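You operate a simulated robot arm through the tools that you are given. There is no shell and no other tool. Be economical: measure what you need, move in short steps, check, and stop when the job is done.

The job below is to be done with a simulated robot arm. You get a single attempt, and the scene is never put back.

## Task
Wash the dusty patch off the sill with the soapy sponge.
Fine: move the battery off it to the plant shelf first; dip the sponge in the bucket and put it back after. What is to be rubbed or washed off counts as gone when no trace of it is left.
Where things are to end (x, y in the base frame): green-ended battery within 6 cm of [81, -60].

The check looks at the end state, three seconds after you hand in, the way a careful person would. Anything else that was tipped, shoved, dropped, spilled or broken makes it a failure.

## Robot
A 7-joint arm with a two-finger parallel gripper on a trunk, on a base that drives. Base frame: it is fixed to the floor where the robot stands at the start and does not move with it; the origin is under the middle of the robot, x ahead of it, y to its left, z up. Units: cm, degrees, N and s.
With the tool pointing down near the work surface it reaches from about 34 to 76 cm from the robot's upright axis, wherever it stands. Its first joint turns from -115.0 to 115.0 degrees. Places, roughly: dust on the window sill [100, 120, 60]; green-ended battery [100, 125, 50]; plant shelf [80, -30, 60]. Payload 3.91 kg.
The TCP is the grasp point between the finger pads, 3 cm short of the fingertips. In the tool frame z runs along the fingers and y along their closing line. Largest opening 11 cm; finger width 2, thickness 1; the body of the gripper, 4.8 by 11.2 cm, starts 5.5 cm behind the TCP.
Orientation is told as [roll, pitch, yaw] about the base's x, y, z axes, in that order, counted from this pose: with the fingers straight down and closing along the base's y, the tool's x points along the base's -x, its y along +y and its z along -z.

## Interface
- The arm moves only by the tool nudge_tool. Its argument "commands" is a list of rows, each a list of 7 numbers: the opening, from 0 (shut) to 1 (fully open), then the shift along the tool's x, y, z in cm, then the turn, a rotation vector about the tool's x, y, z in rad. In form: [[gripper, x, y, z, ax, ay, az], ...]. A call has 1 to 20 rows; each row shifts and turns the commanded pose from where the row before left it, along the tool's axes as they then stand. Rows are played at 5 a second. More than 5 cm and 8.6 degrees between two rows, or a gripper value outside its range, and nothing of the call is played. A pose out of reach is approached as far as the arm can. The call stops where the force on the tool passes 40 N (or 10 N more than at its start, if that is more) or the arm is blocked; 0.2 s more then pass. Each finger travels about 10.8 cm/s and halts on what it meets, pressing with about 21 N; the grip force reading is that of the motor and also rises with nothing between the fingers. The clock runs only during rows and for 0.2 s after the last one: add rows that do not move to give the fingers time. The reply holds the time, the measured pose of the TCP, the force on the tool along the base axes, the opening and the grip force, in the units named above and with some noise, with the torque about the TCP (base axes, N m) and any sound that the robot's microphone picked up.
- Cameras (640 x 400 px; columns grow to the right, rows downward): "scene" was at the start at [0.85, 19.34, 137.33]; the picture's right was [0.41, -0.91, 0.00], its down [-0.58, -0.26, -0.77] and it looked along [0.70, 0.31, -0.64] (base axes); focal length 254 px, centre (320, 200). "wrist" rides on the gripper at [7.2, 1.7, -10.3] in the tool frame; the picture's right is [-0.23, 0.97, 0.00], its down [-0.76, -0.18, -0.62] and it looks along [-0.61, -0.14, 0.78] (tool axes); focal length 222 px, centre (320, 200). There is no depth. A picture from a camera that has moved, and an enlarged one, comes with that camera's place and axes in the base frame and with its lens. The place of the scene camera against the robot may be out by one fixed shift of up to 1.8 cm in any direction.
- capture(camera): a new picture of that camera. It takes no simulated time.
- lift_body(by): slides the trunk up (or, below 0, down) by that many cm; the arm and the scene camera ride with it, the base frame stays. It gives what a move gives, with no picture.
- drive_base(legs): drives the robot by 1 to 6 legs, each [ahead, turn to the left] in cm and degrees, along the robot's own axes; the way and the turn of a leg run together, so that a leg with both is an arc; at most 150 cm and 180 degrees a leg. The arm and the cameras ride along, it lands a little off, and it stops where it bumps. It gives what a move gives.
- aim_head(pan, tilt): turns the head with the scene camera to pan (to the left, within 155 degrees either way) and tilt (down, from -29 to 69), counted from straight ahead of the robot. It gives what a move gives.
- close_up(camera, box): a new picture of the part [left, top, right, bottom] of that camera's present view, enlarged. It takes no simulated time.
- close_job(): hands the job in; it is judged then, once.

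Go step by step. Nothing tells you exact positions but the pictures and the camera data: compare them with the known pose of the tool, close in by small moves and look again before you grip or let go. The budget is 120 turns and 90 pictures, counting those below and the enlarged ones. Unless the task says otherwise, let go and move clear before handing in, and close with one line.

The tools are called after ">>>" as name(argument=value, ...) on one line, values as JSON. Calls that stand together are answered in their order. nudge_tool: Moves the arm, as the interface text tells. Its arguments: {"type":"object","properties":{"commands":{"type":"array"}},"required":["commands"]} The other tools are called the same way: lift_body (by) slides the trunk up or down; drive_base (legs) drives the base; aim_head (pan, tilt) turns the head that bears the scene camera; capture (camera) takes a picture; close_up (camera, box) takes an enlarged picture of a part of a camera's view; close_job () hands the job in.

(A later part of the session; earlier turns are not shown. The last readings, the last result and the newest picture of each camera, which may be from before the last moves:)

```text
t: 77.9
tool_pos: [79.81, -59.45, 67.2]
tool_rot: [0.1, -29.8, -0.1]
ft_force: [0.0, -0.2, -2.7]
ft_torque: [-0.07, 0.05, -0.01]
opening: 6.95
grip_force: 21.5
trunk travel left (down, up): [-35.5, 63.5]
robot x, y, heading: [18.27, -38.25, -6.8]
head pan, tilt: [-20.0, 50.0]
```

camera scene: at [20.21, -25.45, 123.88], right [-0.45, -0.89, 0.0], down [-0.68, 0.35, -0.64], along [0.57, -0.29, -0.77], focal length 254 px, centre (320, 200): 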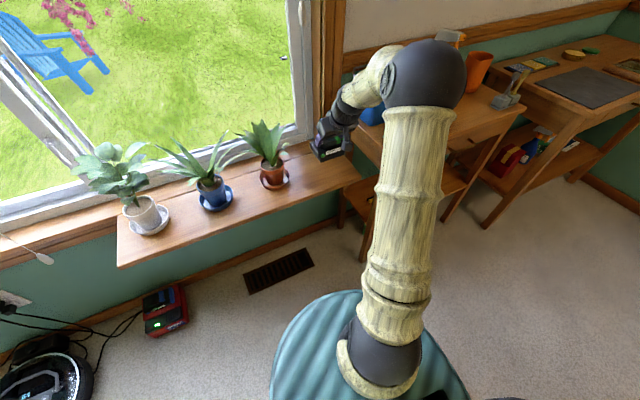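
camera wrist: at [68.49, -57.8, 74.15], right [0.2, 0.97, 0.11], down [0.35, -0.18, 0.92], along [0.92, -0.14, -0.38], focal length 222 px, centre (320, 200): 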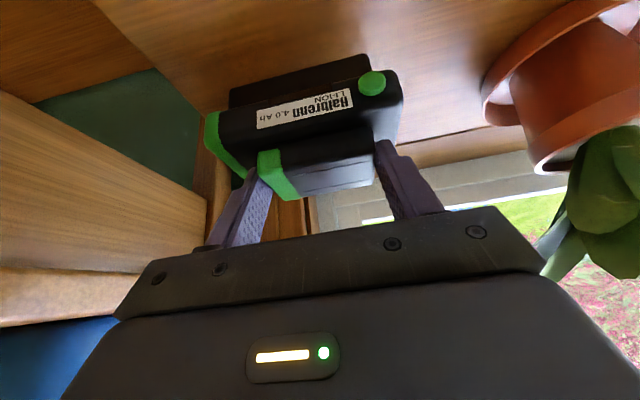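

I'm just reaching contact at nearly the same height as the sill. A touch further, then release.

>>> nudge_tool(commands=[[0.3, 0.1, 0, 0.17, 0, 0, 0], [0.3, 0, 0, 0, 0, 0, 0]])

>>> close_up(camera="wrist", box=[160, 20, 480, 220])

```text
t: 78.5
tool_pos: [79.87, -59.51, 67.16]
tool_rot: [-0.1, -29.9, 0.0]
ft_force: [-3.3, 0.8, 6.9]
ft_torque: [-0.1, 0.5, -0.03]
opening: 6.99
grip_force: 21.2
trunk travel left (down, up): [-35.5, 63.5]
robot x, y, heading: [18.63, -38.4, -7.1]
head pan, tilt: [-20.0, 50.0]
```

```text
2.00 times, centred on (320, 120) of wrist
camera zoom: at [68.4, -57.79, 72.51], right [0.2, 0.97, 0.11], down [0.35, -0.18, 0.92], along [0.92, -0.14, -0.38], focal length 444 px, centre (320, 360)
```

zoom: 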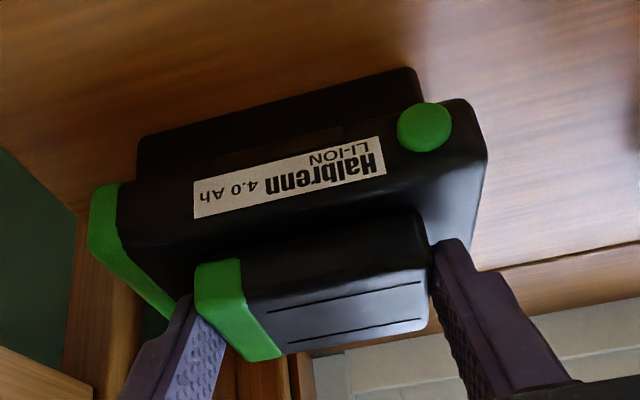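

The battery stands on the shelf. I open the fingers and back out along the tool axis.

>>> nudge_tool(commands=[[0.65, 0, 0, 0, 0, 0, 0], [0.75, 0, 0, 0, 0, 0, 0], [0.88, 0, 0, 0, 0, 0, 0], [0.88, 0, 0, -0.5, 0, 0, 0], [0.88, 0, 0, -1, 0, 0, 0], [0.88, 0, 0, -2, 0, 0, 0], [0.88, -1.5, 0, -3, 0, 0, 0], [0.88, -1.5, 0, -3, 0, 0, 0], [0.88, -1.5, 0, -3, 0, 0, 0], [0.88, -1.5, 0, -3, 0, 0, 0]])

>>> capture(camera="wrist")

```text
t: 80.7
tool_pos: [77.34, -59.35, 83.67]
tool_rot: [0.2, -29.8, 0.0]
ft_force: [1.6, 0.8, -0.6]
ft_torque: [-0.01, 0.03, 0.0]
opening: 9.68
grip_force: 0.1
trunk travel left (down, up): [-35.5, 63.5]
robot x, y, heading: [18.44, -38.63, -6.8]
head pan, tilt: [-20.0, 50.0]
```

```text
51 pictures are left
camera wrist: at [66.01, -57.72, 89.04], right [0.2, 0.97, 0.11], down [0.35, -0.18, 0.92], along [0.92, -0.14, -0.38], focal length 222 px, centre (320, 200)
```

wrist: 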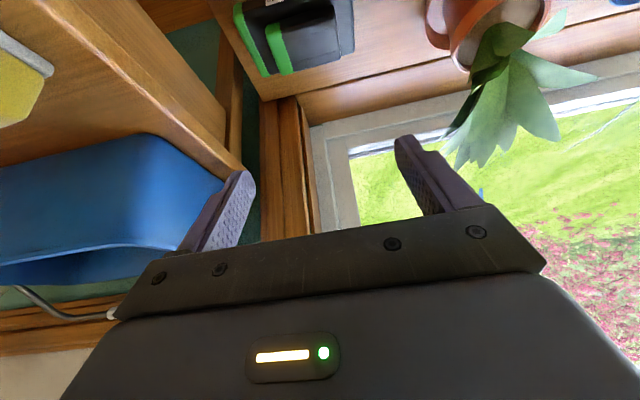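

Battery placed. Now I retract the arm and look for the sponge and tub.

>>> nudge_tool(commands=[[0.88, 1.5, 2.2, -2.6, 0, 0, 0], [0.88, 1.5, 2.2, -2.6, 0, 0, 0], [0.88, 1.5, 2.2, -2.6, 0, 0, 0], [0.88, 1.5, 2.2, -2.6, 0, 0, 0], [0.88, 1.5, 2.2, -2.6, 0, 0, 0], [0.88, 1.5, 2.2, -2.6, 0, 0, 0], [0.88, 1.5, 2.2, -2.6, 0, 0, 0]])

>>> lift_body(by=20)

>>> aim_head(pan=-38, tilt=45)

>>> capture(camera="scene")

```text
t: 82.3
tool_pos: [58.84, -44.23, 94.08]
tool_rot: [0.1, -29.8, 0.0]
ft_force: [-0.2, 0.0, 0.6]
ft_torque: [0.04, 0.02, -0.02]
opening: 9.7
grip_force: 0.0
trunk travel left (down, up): [-35.5, 63.5]
robot x, y, heading: [18.35, -38.67, -7.0]
head pan, tilt: [-20.0, 50.0]
```

```text
t: 84.5
tool_pos: [58.94, -44.2, 114.14]
tool_rot: [0.1, -29.8, 0.0]
ft_force: [-0.1, 0.6, 0.7]
ft_torque: [0.0, 0.0, 0.02]
opening: 9.69
grip_force: 0.2
trunk travel left (down, up): [-55.5, 43.5]
robot x, y, heading: [18.33, -38.39, -6.9]
head pan, tilt: [-20.0, 50.0]
```

```text
t: 85.3
tool_pos: [58.94, -44.16, 114.07]
tool_rot: [0.1, -29.8, -0.1]
ft_force: [0.6, -0.3, 0.3]
ft_torque: [0.0, -0.04, -0.03]
opening: 9.7
grip_force: 0.0
trunk travel left (down, up): [-55.5, 43.5]
robot x, y, heading: [18.33, -38.37, -6.9]
head pan, tilt: [-38.0, 45.0]
```

```text
50 pictures are left
camera scene: at [19.06, -27.68, 144.57], right [-0.7, -0.71, 0.0], down [-0.5, 0.5, -0.71], along [0.5, -0.5, -0.71], focal length 254 px, centre (320, 200)
```

scene: 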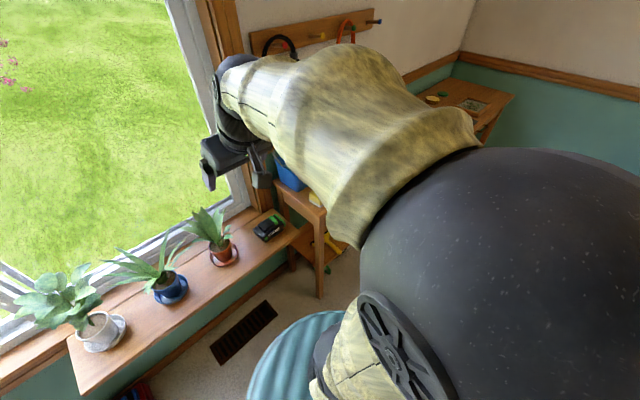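

The arm is in the way; turning the base right about 50° leaves the table ahead-left of me in clear view.

>>> drive_base(legs=[[0, -52]])

>>> aim_head(pan=18, tilt=45)

>>> capture(camera="scene")

```text
t: 88.0
tool_pos: [39.08, -73.8, 114.09]
tool_rot: [0.1, -29.8, -51.3]
ft_force: [-0.1, 0.4, -0.4]
ft_torque: [-0.01, 0.0, -0.01]
opening: 9.7
grip_force: 0.1
trunk travel left (down, up): [-55.5, 43.5]
robot x, y, heading: [18.61, -38.3, -58.5]
head pan, tilt: [-38.0, 45.0]
```

```text
t: 89.2
tool_pos: [39.07, -73.79, 114.11]
tool_rot: [0.1, -29.8, -51.4]
ft_force: [0.0, -0.4, -0.6]
ft_torque: [0.0, 0.03, 0.0]
opening: 9.68
grip_force: 0.0
trunk travel left (down, up): [-55.5, 43.5]
robot x, y, heading: [18.6, -38.41, -58.3]
head pan, tilt: [18.0, 45.0]
```

```text
49 pictures are left
camera scene: at [33.5, -30.01, 144.57], right [-0.65, -0.76, 0.0], down [-0.54, 0.46, -0.71], along [0.54, -0.46, -0.71], focal length 254 px, centre (320, 200)
```

scene: 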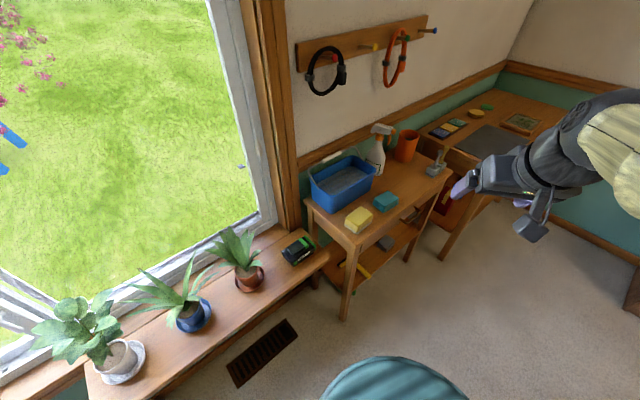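

>>> close_up(camera="scene", box=[290, 140, 450, 240])

```text
4.00 times, centred on (370, 190) of scene
camera zoom: at [33.5, -30.01, 144.57], right [-0.65, -0.76, 0.0], down [-0.54, 0.46, -0.71], along [0.54, -0.46, -0.71], focal length 1016 px, centre (120, 240)
```

zoom: 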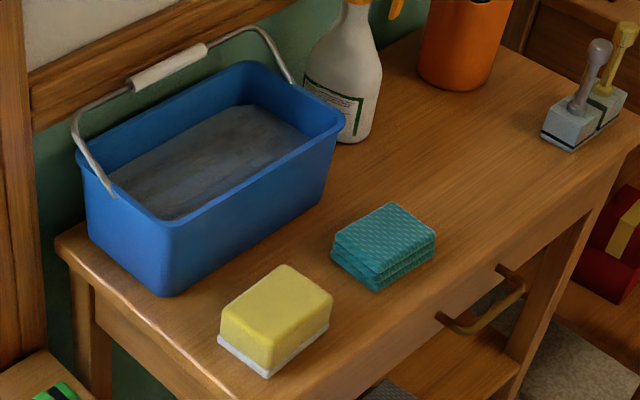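

The sponge lies along y, centred at about (69, -78.6) on the table (z ≈ 74); the tub's rim spans x 77–91, y -73…-95 at z ≈ 85 with water at z ≈ 80. I move above the sponge and square the tool to yaw 0 with an 18° tilt.

>>> nudge_tool(commands=[[1, -1.36, 2.53, 2.76, 0, 0, 0], [1, -1.36, 2.53, 2.76, 0, 0, 0], [1, -1.36, 2.53, 2.76, 0, 0, 0], [1, -1.36, 2.53, 2.76, 0, 0, 0], [1, -1.36, 2.53, 2.76, 0, 0, 0], [1, -1.36, 2.53, 2.76, 0, 0, 0], [1, -1.36, 2.53, 2.76, 0, 0, 0], [1, 0, 0, 0, 0, 0.103, 0], [1, 0, 0, 0, 0, 0.103, 0], [1, 0, 0, 0, -0.0396, 0, -0.1217], [1, 0, 0, 0, -0.0396, 0, -0.1217], [1, 0, 0, 0, -0.0396, 0, -0.1217], [1, 0, 0, 0, -0.0396, 0, -0.1217], [1, 0, 0, 0, -0.0396, 0, -0.1217], [1, 0, 0, 0, -0.0396, 0, -0.1217], [1, 0, 0, 0, -0.0396, 0, -0.1217], [1, 0, 0, 0, 0, 0, 0]])

>>> capture(camera="wrist")

>>> capture(camera="scene")

```text
t: 92.8
tool_pos: [64.21, -76.63, 102.17]
tool_rot: [0.1, -18.1, 0.0]
ft_force: [0.5, 0.4, -0.3]
ft_torque: [0.0, -0.03, 0.02]
opening: 11.02
grip_force: 0.0
trunk travel left (down, up): [-55.5, 43.5]
robot x, y, heading: [18.56, -38.56, -58.3]
head pan, tilt: [18.0, 45.0]
```

```text
47 pictures are left
camera wrist: at [54.05, -74.98, 109.74], right [0.22, 0.97, 0.07], down [0.53, -0.18, 0.83], along [0.82, -0.14, -0.56], focal length 222 px, centre (320, 200)
```

wrist: 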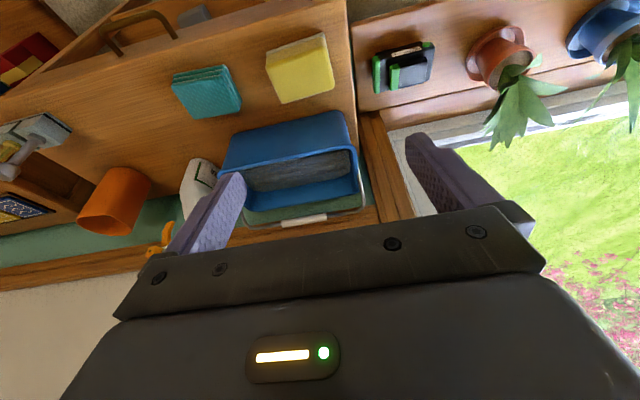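

```text
46 pictures are left
camera scene: at [33.52, -30.02, 144.57], right [-0.65, -0.76, 0.0], down [-0.54, 0.46, -0.71], along [0.54, -0.46, -0.71], focal length 254 px, centre (320, 200)
```

scene: 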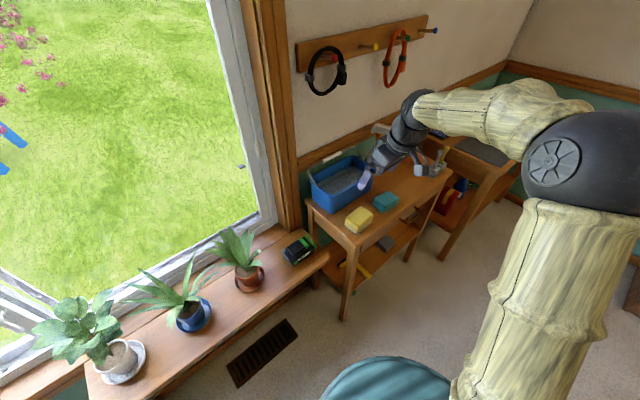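

Both views agree: sponge centre ≈ (69, -78.6). I descend to about 10 cm above and recheck.

>>> nudge_tool(commands=[[1, 0.535, -0.475, 3.5, 0, 0, 0], [1, 0.535, -0.475, 3.5, 0, 0, 0], [1, 0.535, -0.475, 3.5, 0, 0, 0], [1, 0.535, -0.475, 3.5, 0, 0, 0], [1, 0, 0, 0, 0, 0, 0]])

>>> capture(camera="wrist")

>>> close_up(camera="scene", box=[290, 130, 450, 230])

```text
t: 94.0
tool_pos: [66.58, -78.57, 88.18]
tool_rot: [0.2, -17.9, -0.1]
ft_force: [0.6, -0.6, -0.6]
ft_torque: [-0.04, -0.01, 0.01]
opening: 11.01
grip_force: 0.1
trunk travel left (down, up): [-55.5, 43.5]
robot x, y, heading: [18.45, -38.56, -58.5]
head pan, tilt: [18.0, 45.0]
```

```text
45 pictures are left
camera wrist: at [56.54, -76.86, 95.79], right [0.22, 0.97, 0.07], down [0.53, -0.18, 0.83], along [0.82, -0.14, -0.56], focal length 222 px, centre (320, 200)
```

wrist: 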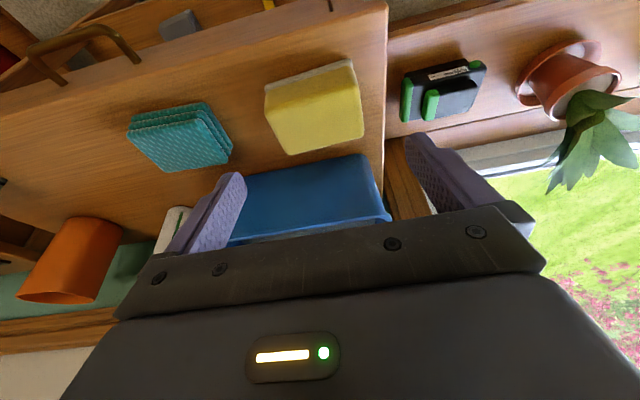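

```text
4.00 times, centred on (370, 180) of scene
camera zoom: at [33.53, -30.03, 144.57], right [-0.65, -0.76, 0.0], down [-0.54, 0.46, -0.71], along [0.54, -0.46, -0.71], focal length 1016 px, centre (120, 280)
```

zoom: 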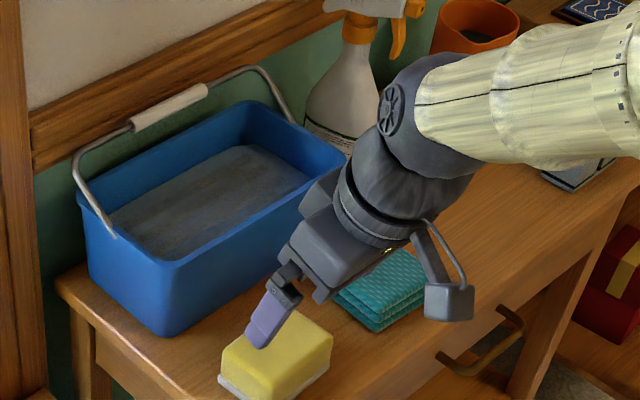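

The sponge is centred between the fingers and the cloths are clear. I go down to grip its upper part, tips at z ≈ 76.

>>> nudge_tool(commands=[[1, 0.21, -0.03, 2.4, 0, 0, 0], [1, 0.21, -0.03, 2.4, 0, 0, 0], [1, 0.21, -0.03, 2.4, 0, 0, 0], [1, 0.21, -0.03, 2.3, 0, 0, 0], [1, 0, 0, 0, 0, 0, 0]])

>>> close_up(camera="wrist", box=[160, 40, 480, 240])

>>> close_up(camera="scene", box=[310, 160, 438, 240])

```text
t: 95.2
tool_pos: [68.71, -78.49, 78.96]
tool_rot: [-0.1, -18.1, -0.1]
ft_force: [1.5, 0.1, -0.2]
ft_torque: [0.0, 0.0, -0.01]
opening: 11.01
grip_force: 0.0
trunk travel left (down, up): [-55.5, 43.5]
robot x, y, heading: [18.65, -38.61, -58.6]
head pan, tilt: [18.0, 45.0]
```

```text
2.00 times, centred on (320, 140) of wrist
camera zoom: at [58.56, -76.83, 86.52], right [0.22, 0.97, 0.07], down [0.53, -0.18, 0.83], along [0.82, -0.14, -0.56], focal length 444 px, centre (320, 320)
```

zoom: 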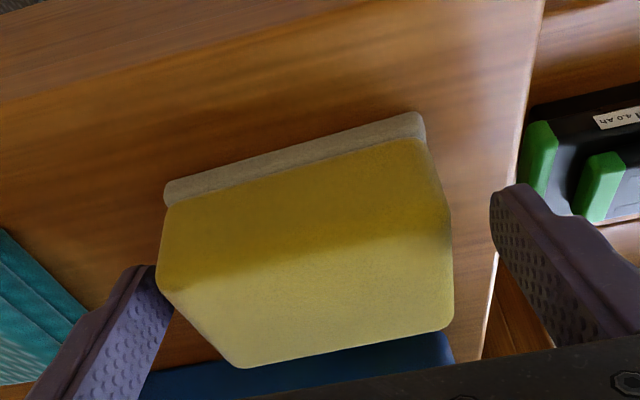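

```text
5.00 times, centred on (374, 200) of scene
camera zoom: at [33.53, -30.02, 144.57], right [-0.65, -0.76, 0.0], down [-0.54, 0.46, -0.71], along [0.54, -0.46, -0.71], focal length 1270 px, centre (50, 200)
```

zoom: 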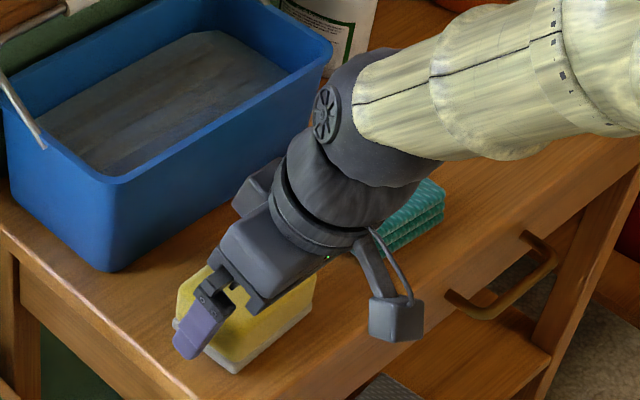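

The fingers straddle the sponge; I shift 0.4 cm toward -y to centre, then close.

>>> nudge_tool(commands=[[1, 0, -0.4, 0, 0, 0, 0], [0.9, 0, 0, 0, 0, 0, 0], [0.8, 0, 0, 0, 0, 0, 0], [0.7, 0, 0, 0, 0, 0, 0], [0.6, 0, 0, 0, 0, 0, 0], [0.5, 0, 0, 0, 0, 0, 0], [0.4, 0, 0, 0, 0, 0, 0], [0.4, 0, 0, 0, 0, 0, 0]])

>>> close_up(camera="wrist", box=[160, 40, 480, 240])

```text
t: 97.0
tool_pos: [68.63, -78.87, 78.75]
tool_rot: [0.1, -18.2, -0.2]
ft_force: [-0.5, 0.5, -0.1]
ft_torque: [0.0, 0.01, -0.03]
opening: 8.58
grip_force: 20.7
trunk travel left (down, up): [-55.5, 43.5]
robot x, y, heading: [18.15, -38.6, -58.3]
head pan, tilt: [18.0, 45.0]
```

```text
2.00 times, centred on (320, 140) of wrist
camera zoom: at [58.51, -77.21, 86.47], right [0.22, 0.97, 0.07], down [0.53, -0.18, 0.83], along [0.82, -0.14, -0.56], focal length 444 px, centre (320, 320)
```

zoom: 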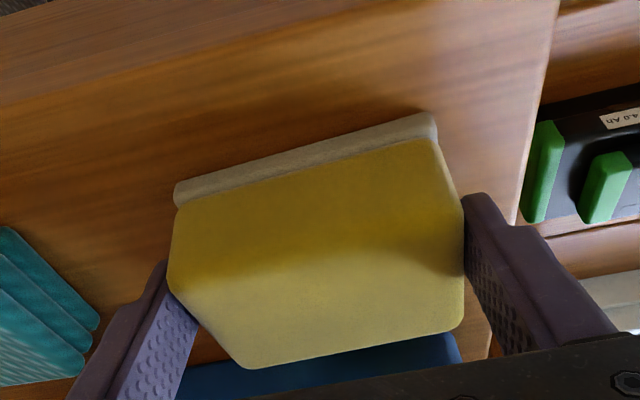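

Gripped (8.6 cm, 21 N). I lift it clear of the tub rim.

>>> nudge_tool(commands=[[0.4, -0.31, 0, -0.95, 0, 0, 0], [0.4, -1.0, 0, -3.1, 0, 0, 0], [0.4, -1.1, 0, -3.4, 0, 0, 0], [0.4, -1.1, 0, -3.4, 0, 0, 0], [0.4, -1.1, 0, -3.4, 0, 0, 0], [0.4, -0.6, 0, -1.7, 0, 0, 0], [0.4, 0, 0, 0, 0, 0, 0]])

>>> nudge_tool(commands=[[0.4, -3.3, -1.0, 1.08, 0, 0, 0], [0.4, -3.3, -1.0, 1.08, 0, 0, 0], [0.4, -3.3, -1.0, 1.08, 0, 0, 0], [0.4, -3.3, -1.0, 1.08, 0, 0, 0], [0.4, 0, 0, 0, 0, 0, 0]])

>>> close_up(camera="scene", box=[290, 110, 450, 210])

>>> capture(camera="wrist")

```text
t: 98.6
tool_pos: [68.51, -79.15, 95.49]
tool_rot: [0.1, -18.0, -0.1]
ft_force: [0.3, 0.2, 0.2]
ft_torque: [-0.02, -0.03, -0.01]
opening: 8.57
grip_force: 21.4
trunk travel left (down, up): [-55.5, 43.5]
robot x, y, heading: [18.15, -38.67, -58.5]
head pan, tilt: [18.0, 45.0]
```

```text
t: 99.8
tool_pos: [82.13, -83.14, 95.47]
tool_rot: [0.1, -18.1, -0.1]
ft_force: [-0.1, -0.8, -0.3]
ft_torque: [-0.03, 0.0, -0.02]
opening: 8.59
grip_force: 21.1
trunk travel left (down, up): [-55.5, 43.5]
robot x, y, heading: [18.28, -38.75, -58.2]
head pan, tilt: [18.0, 45.0]
```

```text
4.00 times, centred on (370, 160) of scene
camera zoom: at [33.58, -30.03, 144.56], right [-0.65, -0.76, 0.0], down [-0.54, 0.46, -0.71], along [0.54, -0.46, -0.71], focal length 1016 px, centre (120, 360)
```

zoom: 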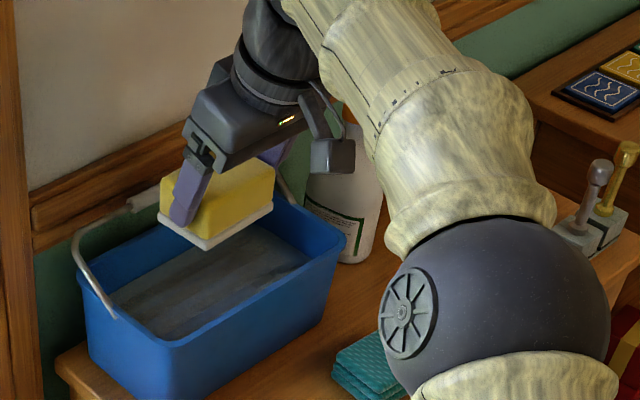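

```text
39 pictures are left
camera wrist: at [72.05, -81.53, 103.14], right [0.22, 0.97, 0.07], down [0.53, -0.18, 0.83], along [0.82, -0.14, -0.56], focal length 222 px, centre (320, 200)
```

wrist: 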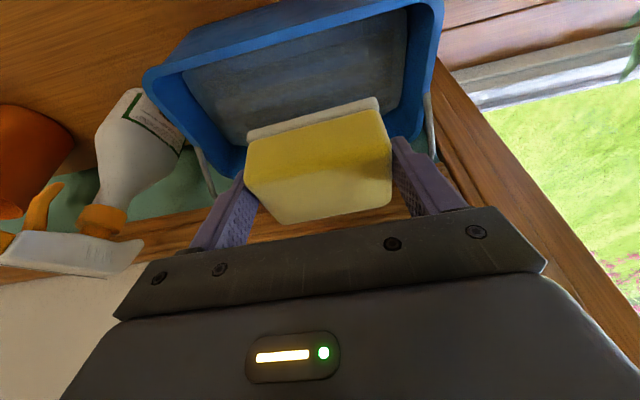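

The sponge is above the water, clear of the rim on all sides. I lower it about 12 cm to dip its lower half.

>>> nudge_tool(commands=[[0.4, 0.47, -0.12, 1.98, 0, 0, 0], [0.4, 0.47, -0.12, 1.98, 0, 0, 0], [0.4, 0.47, -0.12, 1.98, 0, 0, 0], [0.4, 0.47, -0.12, 1.98, 0, 0, 0], [0.4, 0.47, -0.12, 1.98, 0, 0, 0], [0.4, 0.47, -0.12, 1.98, 0, 0, 0], [0.4, 0, 0, 0, 0, 0, 0], [0.4, 0, 0, 0, 0, 0, 0], [0.4, 0, 0, 0, 0, 0, 0]])

>>> close_up(camera="scene", box=[290, 110, 450, 210])

>>> capture(camera="wrist")

```text
t: 101.8
tool_pos: [83.36, -83.76, 83.6]
tool_rot: [-0.2, -18.4, -0.1]
ft_force: [3.8, -4.5, 24.2]
ft_torque: [0.0, -0.13, 0.29]
opening: 8.57
grip_force: 21.2
trunk travel left (down, up): [-55.5, 43.5]
robot x, y, heading: [18.19, -38.11, -58.2]
head pan, tilt: [18.0, 45.0]
```

```text
4.00 times, centred on (370, 160) of scene
camera zoom: at [33.3, -29.88, 144.59], right [-0.65, -0.76, 0.0], down [-0.54, 0.46, -0.71], along [0.54, -0.46, -0.71], focal length 1016 px, centre (120, 360)
```

zoom: 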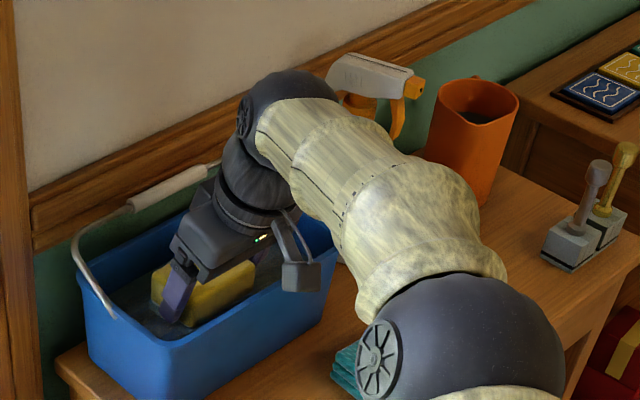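

```text
37 pictures are left
camera wrist: at [73.3, -82.02, 91.05], right [0.22, 0.97, 0.07], down [0.53, -0.18, 0.83], along [0.82, -0.15, -0.55], focal length 222 px, centre (320, 200)
```

wrist: 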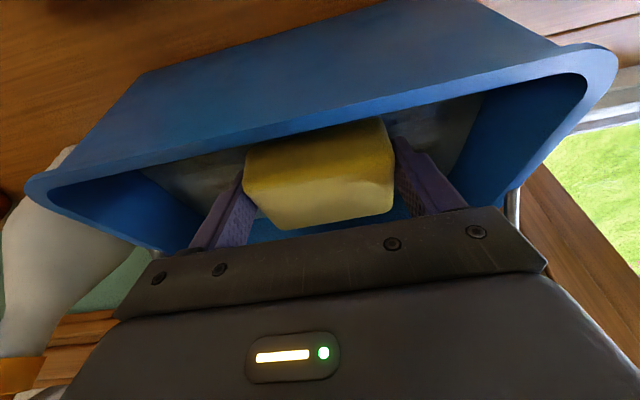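

The sponge met something firm (24 N) at water depth, so it's dipped. I raise it straight up and inspect the sponge and tub.

>>> nudge_tool(commands=[[0.4, -0.16, 0, -0.48, 0, 0, 0], [0.4, 0, 0, 0, 0, 0, 0]])

>>> nudge_tool(commands=[[0.4, -0.46, 0, -1.43, 0, 0, 0], [0.4, -0.46, 0, -1.43, 0, 0, 0], [0.4, -0.77, 0, -2.38, 0, 0, 0], [0.4, -0.77, 0, -2.38, 0, 0, 0], [0.4, -0.77, 0, -2.38, 0, 0, 0], [0.4, -0.77, 0, -2.38, 0, 0, 0], [0.4, 0, 0, 0, 0, 0, 0], [0.4, 0, 0, 0, 0, 0, 0]])

>>> close_up(camera="scene", box=[290, 110, 450, 210])

>>> close_up(camera="wrist", box=[160, 40, 480, 240])

```text
t: 102.4
tool_pos: [83.41, -83.62, 83.42]
tool_rot: [0.3, -17.8, -0.1]
ft_force: [-0.4, 0.8, 2.0]
ft_torque: [-0.06, -0.12, 0.03]
opening: 8.54
grip_force: 20.8
trunk travel left (down, up): [-55.5, 43.5]
robot x, y, heading: [18.35, -38.68, -58.4]
head pan, tilt: [18.0, 45.0]
```

```text
t: 104.2
tool_pos: [82.41, -83.44, 96.84]
tool_rot: [0.1, -18.0, -0.1]
ft_force: [0.4, -0.5, -0.5]
ft_torque: [-0.02, 0.01, 0.06]
opening: 8.55
grip_force: 20.6
out of reach, approached as far as the arm can: row 5, 6
trunk travel left (down, up): [-55.5, 43.5]
robot x, y, heading: [18.17, -38.35, -58.4]
head pan, tilt: [18.0, 45.0]
```

```text
4.00 times, centred on (370, 160) of scene
camera zoom: at [33.54, -30.03, 144.56], right [-0.65, -0.76, 0.0], down [-0.54, 0.46, -0.71], along [0.54, -0.46, -0.71], focal length 1016 px, centre (120, 360)
```

zoom: 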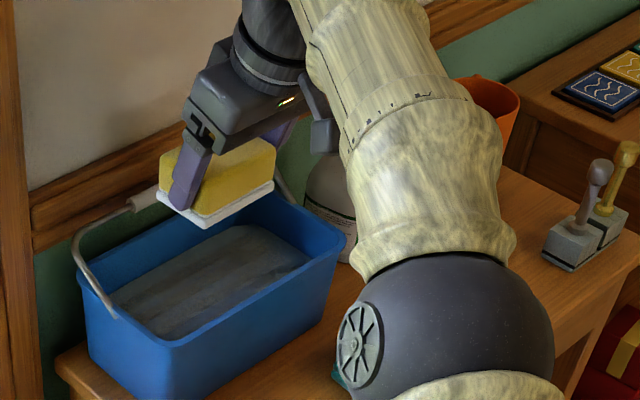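

```text
2.00 times, centred on (320, 140) of wrist
camera zoom: at [72.44, -81.73, 104.45], right [0.22, 0.97, 0.07], down [0.53, -0.18, 0.83], along [0.82, -0.14, -0.56], focal length 444 px, centre (320, 320)
```

zoom: 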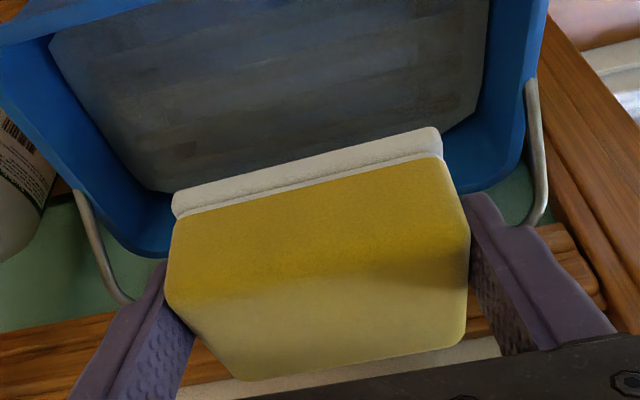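

The tub is undisturbed and the sponge is wet. I retract, raise the trunk to clear the plants and swing round toward the window.

>>> nudge_tool(commands=[[0.4, 2.5, 2.25, -1.2, 0, 0, 0], [0.4, 2.5, 2.25, -1.2, 0, 0, 0], [0.4, 2.5, 2.25, -1.2, 0, 0, 0], [0.4, 2.5, 2.25, -1.2, 0, 0, 0], [0.4, 2.5, 2.25, -1.2, 0, 0, 0], [0.4, 2.5, 2.25, -1.2, 0, 0, 0], [0.4, 2.5, 2.25, -1.2, 0, 0, 0], [0.4, 2.5, 2.25, -1.2, 0, 0, 0], [0.4, 0, 0, 0, 0, 0, 0]])

>>> lift_body(by=14)

>>> drive_base(legs=[[0, 148.8]])

```text
t: 106.2
tool_pos: [60.94, -64.82, 99.25]
tool_rot: [0.2, -18.1, -0.1]
ft_force: [-0.3, -0.4, -0.6]
ft_torque: [-0.02, -0.02, 0.03]
opening: 8.51
grip_force: 21.2
trunk travel left (down, up): [-55.5, 43.5]
robot x, y, heading: [18.4, -38.67, -58.2]
head pan, tilt: [18.0, 45.0]
```

```text
t: 107.9
tool_pos: [60.87, -64.83, 113.42]
tool_rot: [0.2, -18.1, -0.1]
ft_force: [-0.2, -0.2, 0.5]
ft_torque: [-0.01, 0.0, -0.05]
opening: 8.53
grip_force: 21.2
trunk travel left (down, up): [-69.5, 29.5]
robot x, y, heading: [18.23, -38.75, -58.6]
head pan, tilt: [18.0, 45.0]
```

```text
t: 114.6
tool_pos: [-7.56, 4.29, 113.49]
tool_rot: [0.0, -18.2, 153.0]
ft_force: [0.0, -0.4, 0.6]
ft_torque: [0.03, -0.01, 0.04]
opening: 8.52
grip_force: 20.5
trunk travel left (down, up): [-69.5, 29.5]
robot x, y, heading: [18.24, -38.58, 94.9]
head pan, tilt: [18.0, 45.0]
```

Now back along the room and to the same stand before the sill as before.

>>> drive_base(legs=[[0, -4.3], [99, 0], [0, -21.5], [24.5, 0], [0, -42]])

```text
t: 124.7
tool_pos: [58.06, 122.3, 113.53]
tool_rot: [0.0, -18.1, 83.9]
ft_force: [0.3, -0.3, 0.0]
ft_torque: [0.0, -0.02, -0.01]
opening: 8.55
grip_force: 20.7
trunk travel left (down, up): [-69.5, 29.5]
robot x, y, heading: [27.03, 82.92, 25.5]
head pan, tilt: [18.0, 45.0]
```

At the stand again. I lower the trunk, move the tool in front and turn it to yaw 5°.

>>> lift_body(by=-22)

>>> nudge_tool(commands=[[0.4, 2.36, -3.08, -0.77, 0, 0, 0], [0.4, 2.36, -3.08, -0.77, 0, 0, 0], [0.4, 2.36, -3.08, -0.77, 0, 0, 0], [0.4, 2.36, -3.08, -0.77, 0, 0, 0], [0.4, 2.36, -3.08, -0.77, 0, 0, 0], [0.4, 0, 0, 0, 0.0387, 0, 0.1191], [0.4, 0, 0, 0, 0.0387, 0, 0.1191], [0.4, 0, 0, 0, 0.0387, 0, 0.1191], [0.4, 0, 0, 0, 0.0387, 0, 0.1191], [0.4, 0, 0, 0, 0.0387, 0, 0.1191], [0.4, 0, 0, 0, 0.0387, 0, 0.1191], [0.4, 0, 0, 0, 0.0387, 0, 0.1191], [0.4, 0, 0, 0, 0.0387, 0, 0.1191], [0.4, 0, 0, 0, 0.0387, 0, 0.1191], [0.4, 0, 0, 0, 0.0387, 0, 0.1191], [0.4, 0, 0, 0, 0.0387, 0, 0.1191], [0.4, 0, 0, 0, 0, 0, 0]])

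>>> capture(camera="wrist")

```text
t: 127.0
tool_pos: [58.11, 122.33, 91.4]
tool_rot: [0.0, -18.1, 83.8]
ft_force: [-0.6, 0.6, 0.0]
ft_torque: [-0.01, 0.01, -0.01]
opening: 8.52
grip_force: 21.2
trunk travel left (down, up): [-47.5, 51.5]
robot x, y, heading: [27.08, 82.59, 25.4]
head pan, tilt: [18.0, 45.0]
```

```text
t: 130.6
tool_pos: [72.05, 108.44, 91.52]
tool_rot: [0.1, -18.0, 4.9]
ft_force: [-0.2, -0.1, -1.1]
ft_torque: [0.0, 0.01, 0.02]
opening: 8.52
grip_force: 21.2
trunk travel left (down, up): [-47.5, 51.5]
robot x, y, heading: [27.29, 82.56, 25.7]
head pan, tilt: [18.0, 45.0]
```

```text
34 pictures are left
camera wrist: at [61.91, 109.2, 99.01], right [0.13, 0.99, 0.07], down [0.55, -0.13, 0.83], along [0.83, -0.07, -0.56], focal length 222 px, centre (320, 200)
```

wrist: 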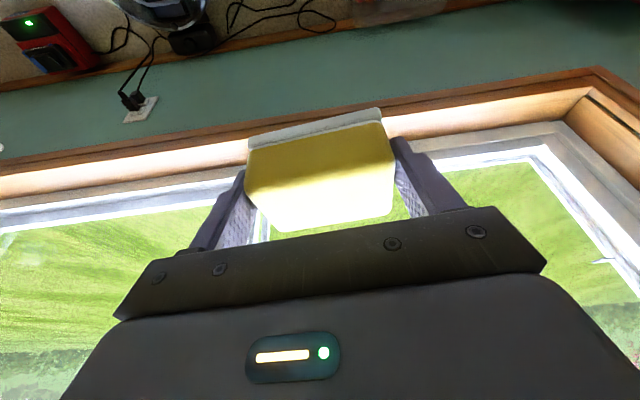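

The sponge is held well. I square it to the sill (yaw 0) and move to hover about 6 cm above the dust.

>>> nudge_tool(commands=[[0.4, 0, 0, 0, 0.0265, 0, 0.0816], [0.4, -1.78, 0.89, 3.15, 0, 0, 0], [0.4, -1.78, 0.89, 3.15, 0, 0, 0], [0.4, -1.78, 0.89, 3.15, 0, 0, 0], [0.4, -1.78, 0.89, 3.15, 0, 0, 0], [0.4, -1.78, 0.89, 3.15, 0, 0, 0], [0.4, -1.78, 0.89, 3.15, 0, 0, 0], [0.4, -1.78, 0.89, 3.15, 0, 0, 0], [0.4, -1.78, 0.89, 3.15, 0, 0, 0], [0.4, -1.78, 0.89, 3.15, 0, 0, 0], [0.4, 0, 0, 0, 0, 0, 0]])

>>> capture(camera="wrist")

>>> aim_head(pan=12, tilt=45)

>>> capture(camera="scene")

```text
t: 133.0
tool_pos: [96.26, 116.54, 69.14]
tool_rot: [0.0, -17.9, 0.2]
ft_force: [-0.5, -0.2, -1.1]
ft_torque: [-0.01, 0.0, 0.0]
opening: 8.5
grip_force: 21.1
trunk travel left (down, up): [-47.5, 51.5]
robot x, y, heading: [27.34, 82.98, 25.7]
head pan, tilt: [18.0, 45.0]
```

```text
33 pictures are left
camera wrist: at [86.18, 118.17, 76.6], right [0.21, 0.97, 0.07], down [0.53, -0.18, 0.83], along [0.82, -0.14, -0.56], focal length 222 px, centre (320, 200)
```

wrist: 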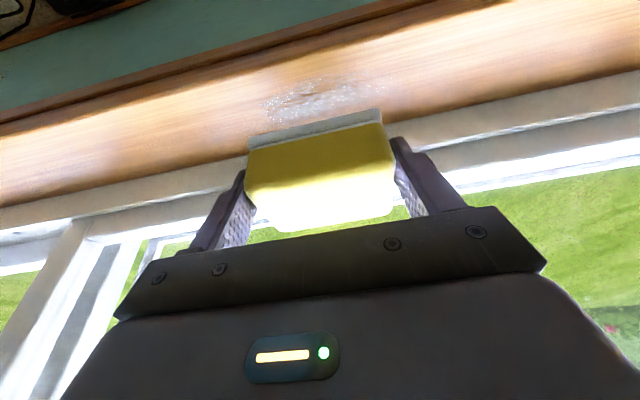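

```text
t: 133.7
tool_pos: [96.2, 116.56, 69.0]
tool_rot: [0.0, -18.0, 0.0]
ft_force: [0.9, 0.2, -0.5]
ft_torque: [-0.01, 0.01, -0.02]
opening: 8.51
grip_force: 21.3
trunk travel left (down, up): [-47.5, 51.5]
robot x, y, heading: [27.51, 82.66, 25.7]
head pan, tilt: [12.0, 45.0]
```

```text
32 pictures are left
camera scene: at [20.88, 99.61, 136.57], right [0.61, -0.79, 0.0], down [-0.56, -0.43, -0.71], along [0.56, 0.43, -0.71], focal length 254 px, centre (320, 200)
```

scene: 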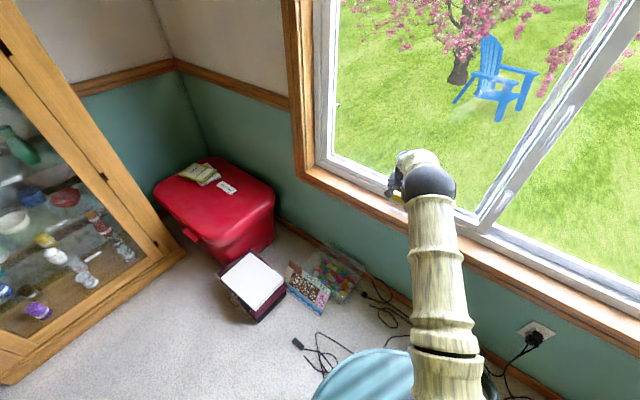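

The dust patch is at x ≈ 95.3–99.7, y ≈ 112–122.6, right under the sponge. I lower until the sponge presses lightly.

>>> nudge_tool(commands=[[0.4, 0.31, 0.1, 0.95, 0, 0, 0], [0.4, 0.31, 0.1, 0.95, 0, 0, 0], [0.4, 0.31, 0.1, 0.95, 0, 0, 0], [0.4, 0.31, 0.1, 0.95, 0, 0, 0], [0.4, 0.15, 0, 0.48, 0, 0, 0], [0.4, 0, 0, 0, 0, 0, 0]])

>>> nudge_tool(commands=[[0.4, 0.09, 0, 0.29, 0, 0, 0], [0.4, 0.09, 0, 0.29, 0, 0, 0], [0.4, 0, 0, 0, 0, 0, 0]])

```text
t: 135.1
tool_pos: [95.98, 116.81, 64.77]
tool_rot: [0.0, -18.0, 0.1]
ft_force: [0.2, 0.0, -0.5]
ft_torque: [-0.01, 0.0, 0.01]
opening: 8.51
grip_force: 21.2
trunk travel left (down, up): [-47.5, 51.5]
robot x, y, heading: [27.33, 82.7, 25.7]
head pan, tilt: [12.0, 45.0]
```

```text
t: 135.9
tool_pos: [96.07, 116.95, 64.26]
tool_rot: [0.0, -17.9, 0.2]
ft_force: [0.0, 0.1, 0.8]
ft_torque: [0.0, 0.0, -0.03]
opening: 8.54
grip_force: 20.9
trunk travel left (down, up): [-47.5, 51.5]
robot x, y, heading: [27.29, 82.72, 25.5]
head pan, tilt: [12.0, 45.0]
```

>>> nudge_tool(commands=[[0.4, 0.06, 0, 0.19, 0, 0, 0], [0.4, 0.06, 0, 0.19, 0, 0, 0], [0.4, 0, 0, 0, 0, 0, 0]])

>>> close_up(camera="wrist", box=[160, 20, 480, 220])

```text
t: 136.7
tool_pos: [96.04, 116.9, 63.98]
tool_rot: [0.0, -18.0, 0.2]
ft_force: [-0.5, 0.1, 0.8]
ft_torque: [-0.01, 0.0, -0.02]
opening: 8.51
grip_force: 20.4
trunk travel left (down, up): [-47.5, 51.5]
robot x, y, heading: [27.31, 82.92, 25.5]
head pan, tilt: [12.0, 45.0]
```

```text
2.00 times, centred on (320, 120) of wrist
camera zoom: at [85.96, 118.54, 71.45], right [0.21, 0.97, 0.07], down [0.53, -0.18, 0.83], along [0.82, -0.14, -0.56], focal length 444 px, centre (320, 360)
```

zoom: 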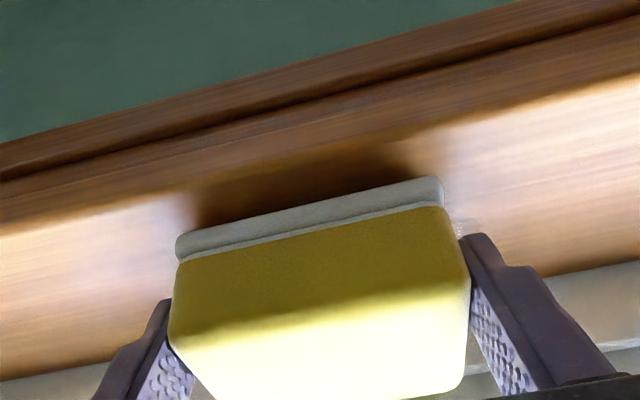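

Nearly touching; I continue down in small steps.

>>> nudge_tool(commands=[[0.4, 0.06, 0, 0.19, 0, 0, 0], [0.4, 0.06, 0, 0.19, 0, 0, 0], [0.4, 0, 0, 0, 0, 0, 0]])

>>> nudge_tool(commands=[[0.4, 0.05, 0, 0.14, 0, 0, 0], [0.4, 0.05, 0, 0.14, 0, 0, 0], [0.4, 0, 0, 0, 0, 0, 0]])

```text
t: 137.5
tool_pos: [96.01, 116.9, 63.51]
tool_rot: [0.0, -18.1, 0.0]
ft_force: [-1.9, 0.6, -0.1]
ft_torque: [0.03, -0.01, -0.01]
opening: 8.53
grip_force: 20.8
trunk travel left (down, up): [-47.5, 51.5]
robot x, y, heading: [27.43, 82.89, 25.5]
head pan, tilt: [12.0, 45.0]
```

```text
t: 138.3
tool_pos: [96.05, 116.94, 63.28]
tool_rot: [0.0, -17.9, 0.1]
ft_force: [-1.2, 0.1, 2.2]
ft_torque: [-0.05, -0.09, 0.02]
opening: 8.54
grip_force: 21.0
trunk travel left (down, up): [-47.5, 51.5]
robot x, y, heading: [27.11, 82.91, 25.7]
head pan, tilt: [12.0, 45.0]
```

Contact at TCP z ≈ 63.3. I press a bit more and rub along y over the patch.

>>> nudge_tool(commands=[[0.4, 0.05, 0, 0.16, 0, 0, 0], [0.4, 0, 1.3, 0, 0, 0, 0], [0.4, 0, 1.3, 0, 0, 0, 0], [0.4, 0, 1.3, 0, 0, 0, 0], [0.4, 0, 1.3, 0, 0, 0, 0], [0.4, 0, -1.5, 0, 0, 0, 0], [0.4, 0, -1.5, 0, 0, 0, 0], [0.4, 0, -1.5, 0, 0, 0, 0], [0.4, 0, -1.5, 0, 0, 0, 0], [0.4, 0, -1.5, 0, 0, 0, 0], [0.4, 0, -1.5, 0, 0, 0, 0], [0.4, 0, -1.5, 0, 0, 0, 0], [0.4, 0, 0, 0, 0, 0, 0]])

>>> capture(camera="wrist")

```text
t: 141.1
tool_pos: [96.03, 111.77, 63.12]
tool_rot: [0.0, -18.3, 0.2]
ft_force: [1.4, 9.4, 24.3]
ft_torque: [0.29, -0.19, 0.16]
opening: 8.51
grip_force: 20.4
trunk travel left (down, up): [-47.5, 51.5]
robot x, y, heading: [27.32, 82.8, 25.4]
head pan, tilt: [12.0, 45.0]
```

```text
30 pictures are left
camera wrist: at [85.95, 113.35, 70.67], right [0.21, 0.97, 0.07], down [0.53, -0.18, 0.83], along [0.82, -0.14, -0.55], focal length 222 px, centre (320, 200)
```

wrist: 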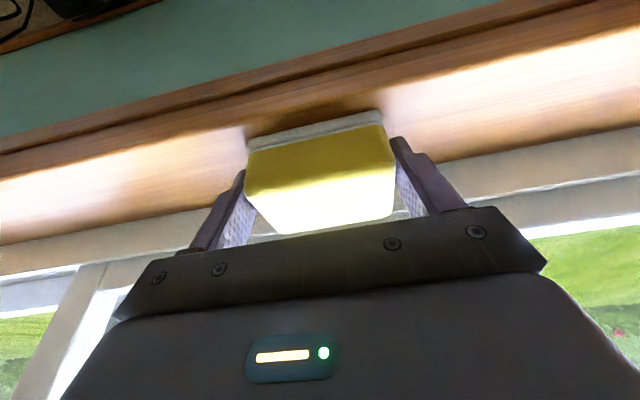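

The wiped part looks clean. I ease the pressure a little and make two more passes, slightly deeper and slightly nearer the room.

>>> nudge_tool(commands=[[0.4, -0.03, 0, -0.1, 0, 0, 0], [0.4, -0.76, 0, 0.25, 0, 0, 0], [0.4, 0, 1.5, 0, 0, 0, 0], [0.4, 0, 1.5, 0, 0, 0, 0], [0.4, 0, 1.5, 0, 0, 0, 0], [0.4, 0, 1.5, 0, 0, 0, 0], [0.4, 0, 1.5, 0, 0, 0, 0], [0.4, 0, 1.5, 0, 0, 0, 0], [0.4, 0, 1.5, 0, 0, 0, 0], [0.4, 1.3, 0, -0.43, 0, 0, 0], [0.4, 0, -1.5, 0, 0, 0, 0], [0.4, 0, -1.5, 0, 0, 0, 0], [0.4, 0, -1.5, 0, 0, 0, 0], [0.4, 0, -1.5, 0, 0, 0, 0], [0.4, 0, -1.5, 0, 0, 0, 0], [0.4, 0, -1.5, 0, 0, 0, 0], [0.4, 0, -1.5, 0, 0, 0, 0], [0.4, 0, 0, 0, 0, 0, 0]])

>>> nudge_tool(commands=[[0.4, -0.31, 0, -0.95, 0, 0, 0], [0.4, -0.62, 0, -1.9, 0, 0, 0], [0.4, -0.93, 0, -2.85, 0, 0, 0], [0.4, 1.0, -2.5, -2.85, 0, 0, 0], [0.4, 1.0, -2.5, -2.85, 0, 0, 0], [0.4, 1.0, -2, -2.85, 0, 0, 0], [0.4, 0, 0, 0, 0, 0, 0]])

>>> capture(camera="wrist")

```text
t: 144.9
tool_pos: [95.55, 111.66, 63.12]
tool_rot: [0.0, -18.0, 0.2]
ft_force: [1.1, -0.5, 4.8]
ft_torque: [0.03, -0.03, 0.0]
opening: 8.5
grip_force: 20.9
trunk travel left (down, up): [-47.5, 51.5]
robot x, y, heading: [27.7, 82.89, 25.6]
head pan, tilt: [12.0, 45.0]
```

```text
t: 146.5
tool_pos: [89.74, 104.58, 76.24]
tool_rot: [0.0, -18.1, 0.1]
ft_force: [0.7, -0.6, 0.1]
ft_torque: [0.01, 0.0, 0.01]
opening: 8.53
grip_force: 20.2
trunk travel left (down, up): [-47.5, 51.5]
robot x, y, heading: [27.51, 82.9, 25.7]
head pan, tilt: [12.0, 45.0]
```

```text
29 pictures are left
camera wrist: at [79.7, 106.15, 83.98], right [0.21, 0.97, 0.07], down [0.53, -0.18, 0.83], along [0.82, -0.14, -0.56], focal length 222 px, centre (320, 200)
```

wrist: 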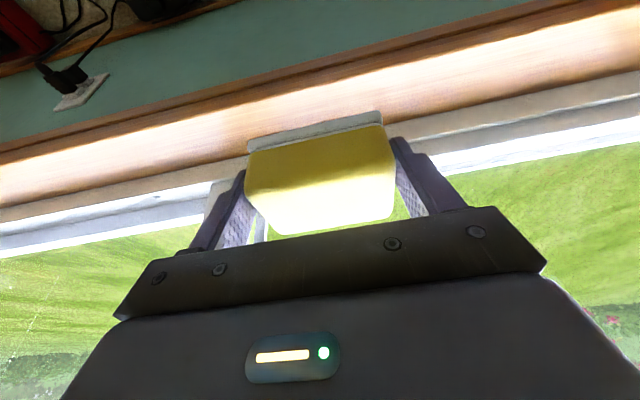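

I zoom on the washed area, from the wrist camera and the head camera.

>>> close_up(camera="wrist", box=[360, 30, 520, 130])

>>> close_up(camera="scene", box=[330, 150, 458, 230])

```text
4.00 times, centred on (440, 80) of wrist
camera zoom: at [79.7, 106.15, 83.98], right [0.21, 0.97, 0.07], down [0.53, -0.18, 0.83], along [0.82, -0.14, -0.56], focal length 888 px, centre (-160, 680)
```

zoom: 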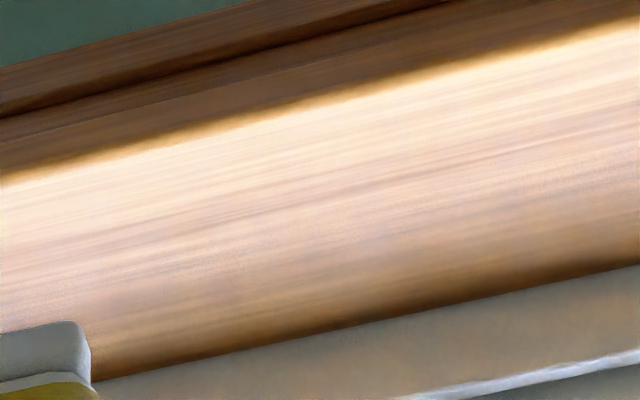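

```text
5.00 times, centred on (394, 190) of scene
camera zoom: at [20.84, 99.58, 136.57], right [0.61, -0.79, 0.0], down [-0.56, -0.43, -0.71], along [0.56, 0.43, -0.71], focal length 1270 px, centre (-50, 250)
```

zoom: 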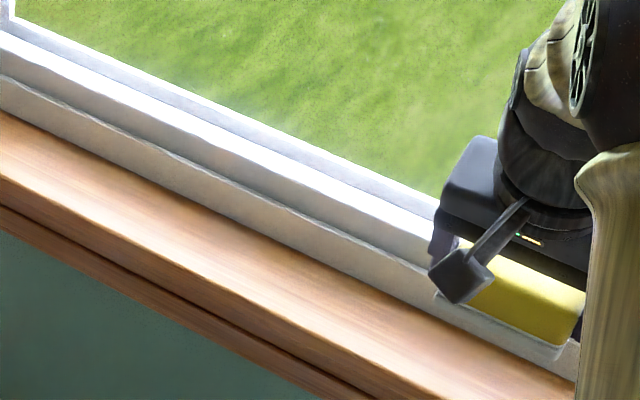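

No trace of dust left on the sill. Now I retract and drive back to return the sponge.

>>> nudge_tool(commands=[[0.4, 1.67, -0.93, -3.35, 0, 0, 0], [0.4, 1.67, -0.93, -3.35, 0, 0, 0], [0.4, 1.67, -0.93, -3.35, 0, 0, 0], [0.4, 1.67, -0.93, -3.35, 0, 0, 0], [0.4, 1.67, -0.93, -3.35, 0, 0, 0], [0.4, 1.67, -0.93, -3.35, 0, 0, 0], [0.4, 0, 0, 0, 0, 0, 0]])

>>> drive_base(legs=[[0, 42], [-24.5, 0], [0, 22.4]])

>>> lift_body(by=22)

```text
t: 148.1
tool_pos: [74.41, 99.05, 92.57]
tool_rot: [-0.1, -18.0, 0.0]
ft_force: [-0.1, 0.0, 0.1]
ft_torque: [-0.02, 0.0, 0.0]
opening: 8.51
grip_force: 21.1
trunk travel left (down, up): [-47.5, 51.5]
robot x, y, heading: [27.29, 82.64, 25.6]
head pan, tilt: [12.0, 45.0]
```

```text
t: 153.0
tool_pos: [23.45, 109.83, 92.7]
tool_rot: [0.0, -18.0, 65.2]
ft_force: [0.1, 0.3, -0.2]
ft_torque: [0.0, 0.01, -0.01]
opening: 8.51
grip_force: 20.8
trunk travel left (down, up): [-47.5, 51.5]
robot x, y, heading: [18.55, 60.2, 91.0]
head pan, tilt: [12.0, 45.0]
```

```text
t: 155.3
tool_pos: [23.46, 109.78, 114.49]
tool_rot: [0.1, -18.0, 65.2]
ft_force: [1.5, 0.4, -0.5]
ft_torque: [0.01, -0.02, 0.01]
opening: 8.52
grip_force: 21.4
trunk travel left (down, up): [-69.5, 29.5]
robot x, y, heading: [18.44, 60.04, 91.1]
head pan, tilt: [12.0, 45.0]
```

>>> drive_base(legs=[[0, -1], [-98.6, 0], [0, -148.5]])

>>> aim_head(pan=18, tilt=45)

>>> capture(camera="scene")

```text
t: 167.0
tool_pos: [34.79, -82.88, 114.59]
tool_rot: [0.0, -17.9, -88.5]
ft_force: [-0.6, 0.7, 0.5]
ft_torque: [-0.03, 0.02, -0.02]
opening: 8.51
grip_force: 20.9
trunk travel left (down, up): [-69.5, 29.5]
robot x, y, heading: [17.19, -36.45, -62.8]
head pan, tilt: [12.0, 45.0]
```

```text
t: 167.6
tool_pos: [34.85, -82.97, 114.62]
tool_rot: [0.0, -17.9, -88.5]
ft_force: [-0.8, 0.7, 0.4]
ft_torque: [0.01, -0.01, -0.04]
opening: 8.51
grip_force: 21.2
trunk travel left (down, up): [-69.5, 29.5]
robot x, y, heading: [17.3, -36.13, -63.0]
head pan, tilt: [18.0, 45.0]
```

```text
26 pictures are left
camera scene: at [33.14, -29.18, 158.57], right [-0.71, -0.71, 0.0], down [-0.5, 0.5, -0.71], along [0.5, -0.5, -0.71], focal length 254 px, centre (320, 200)
```

scene: 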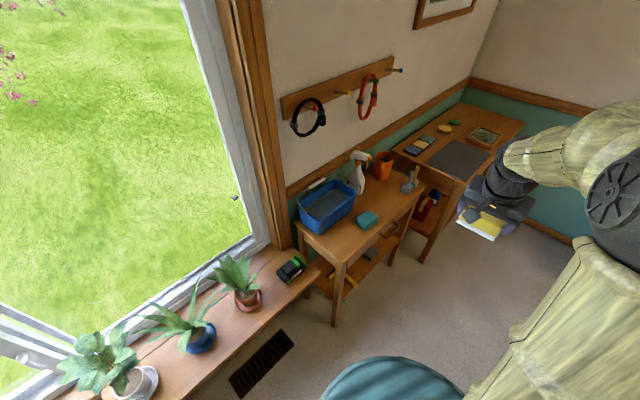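

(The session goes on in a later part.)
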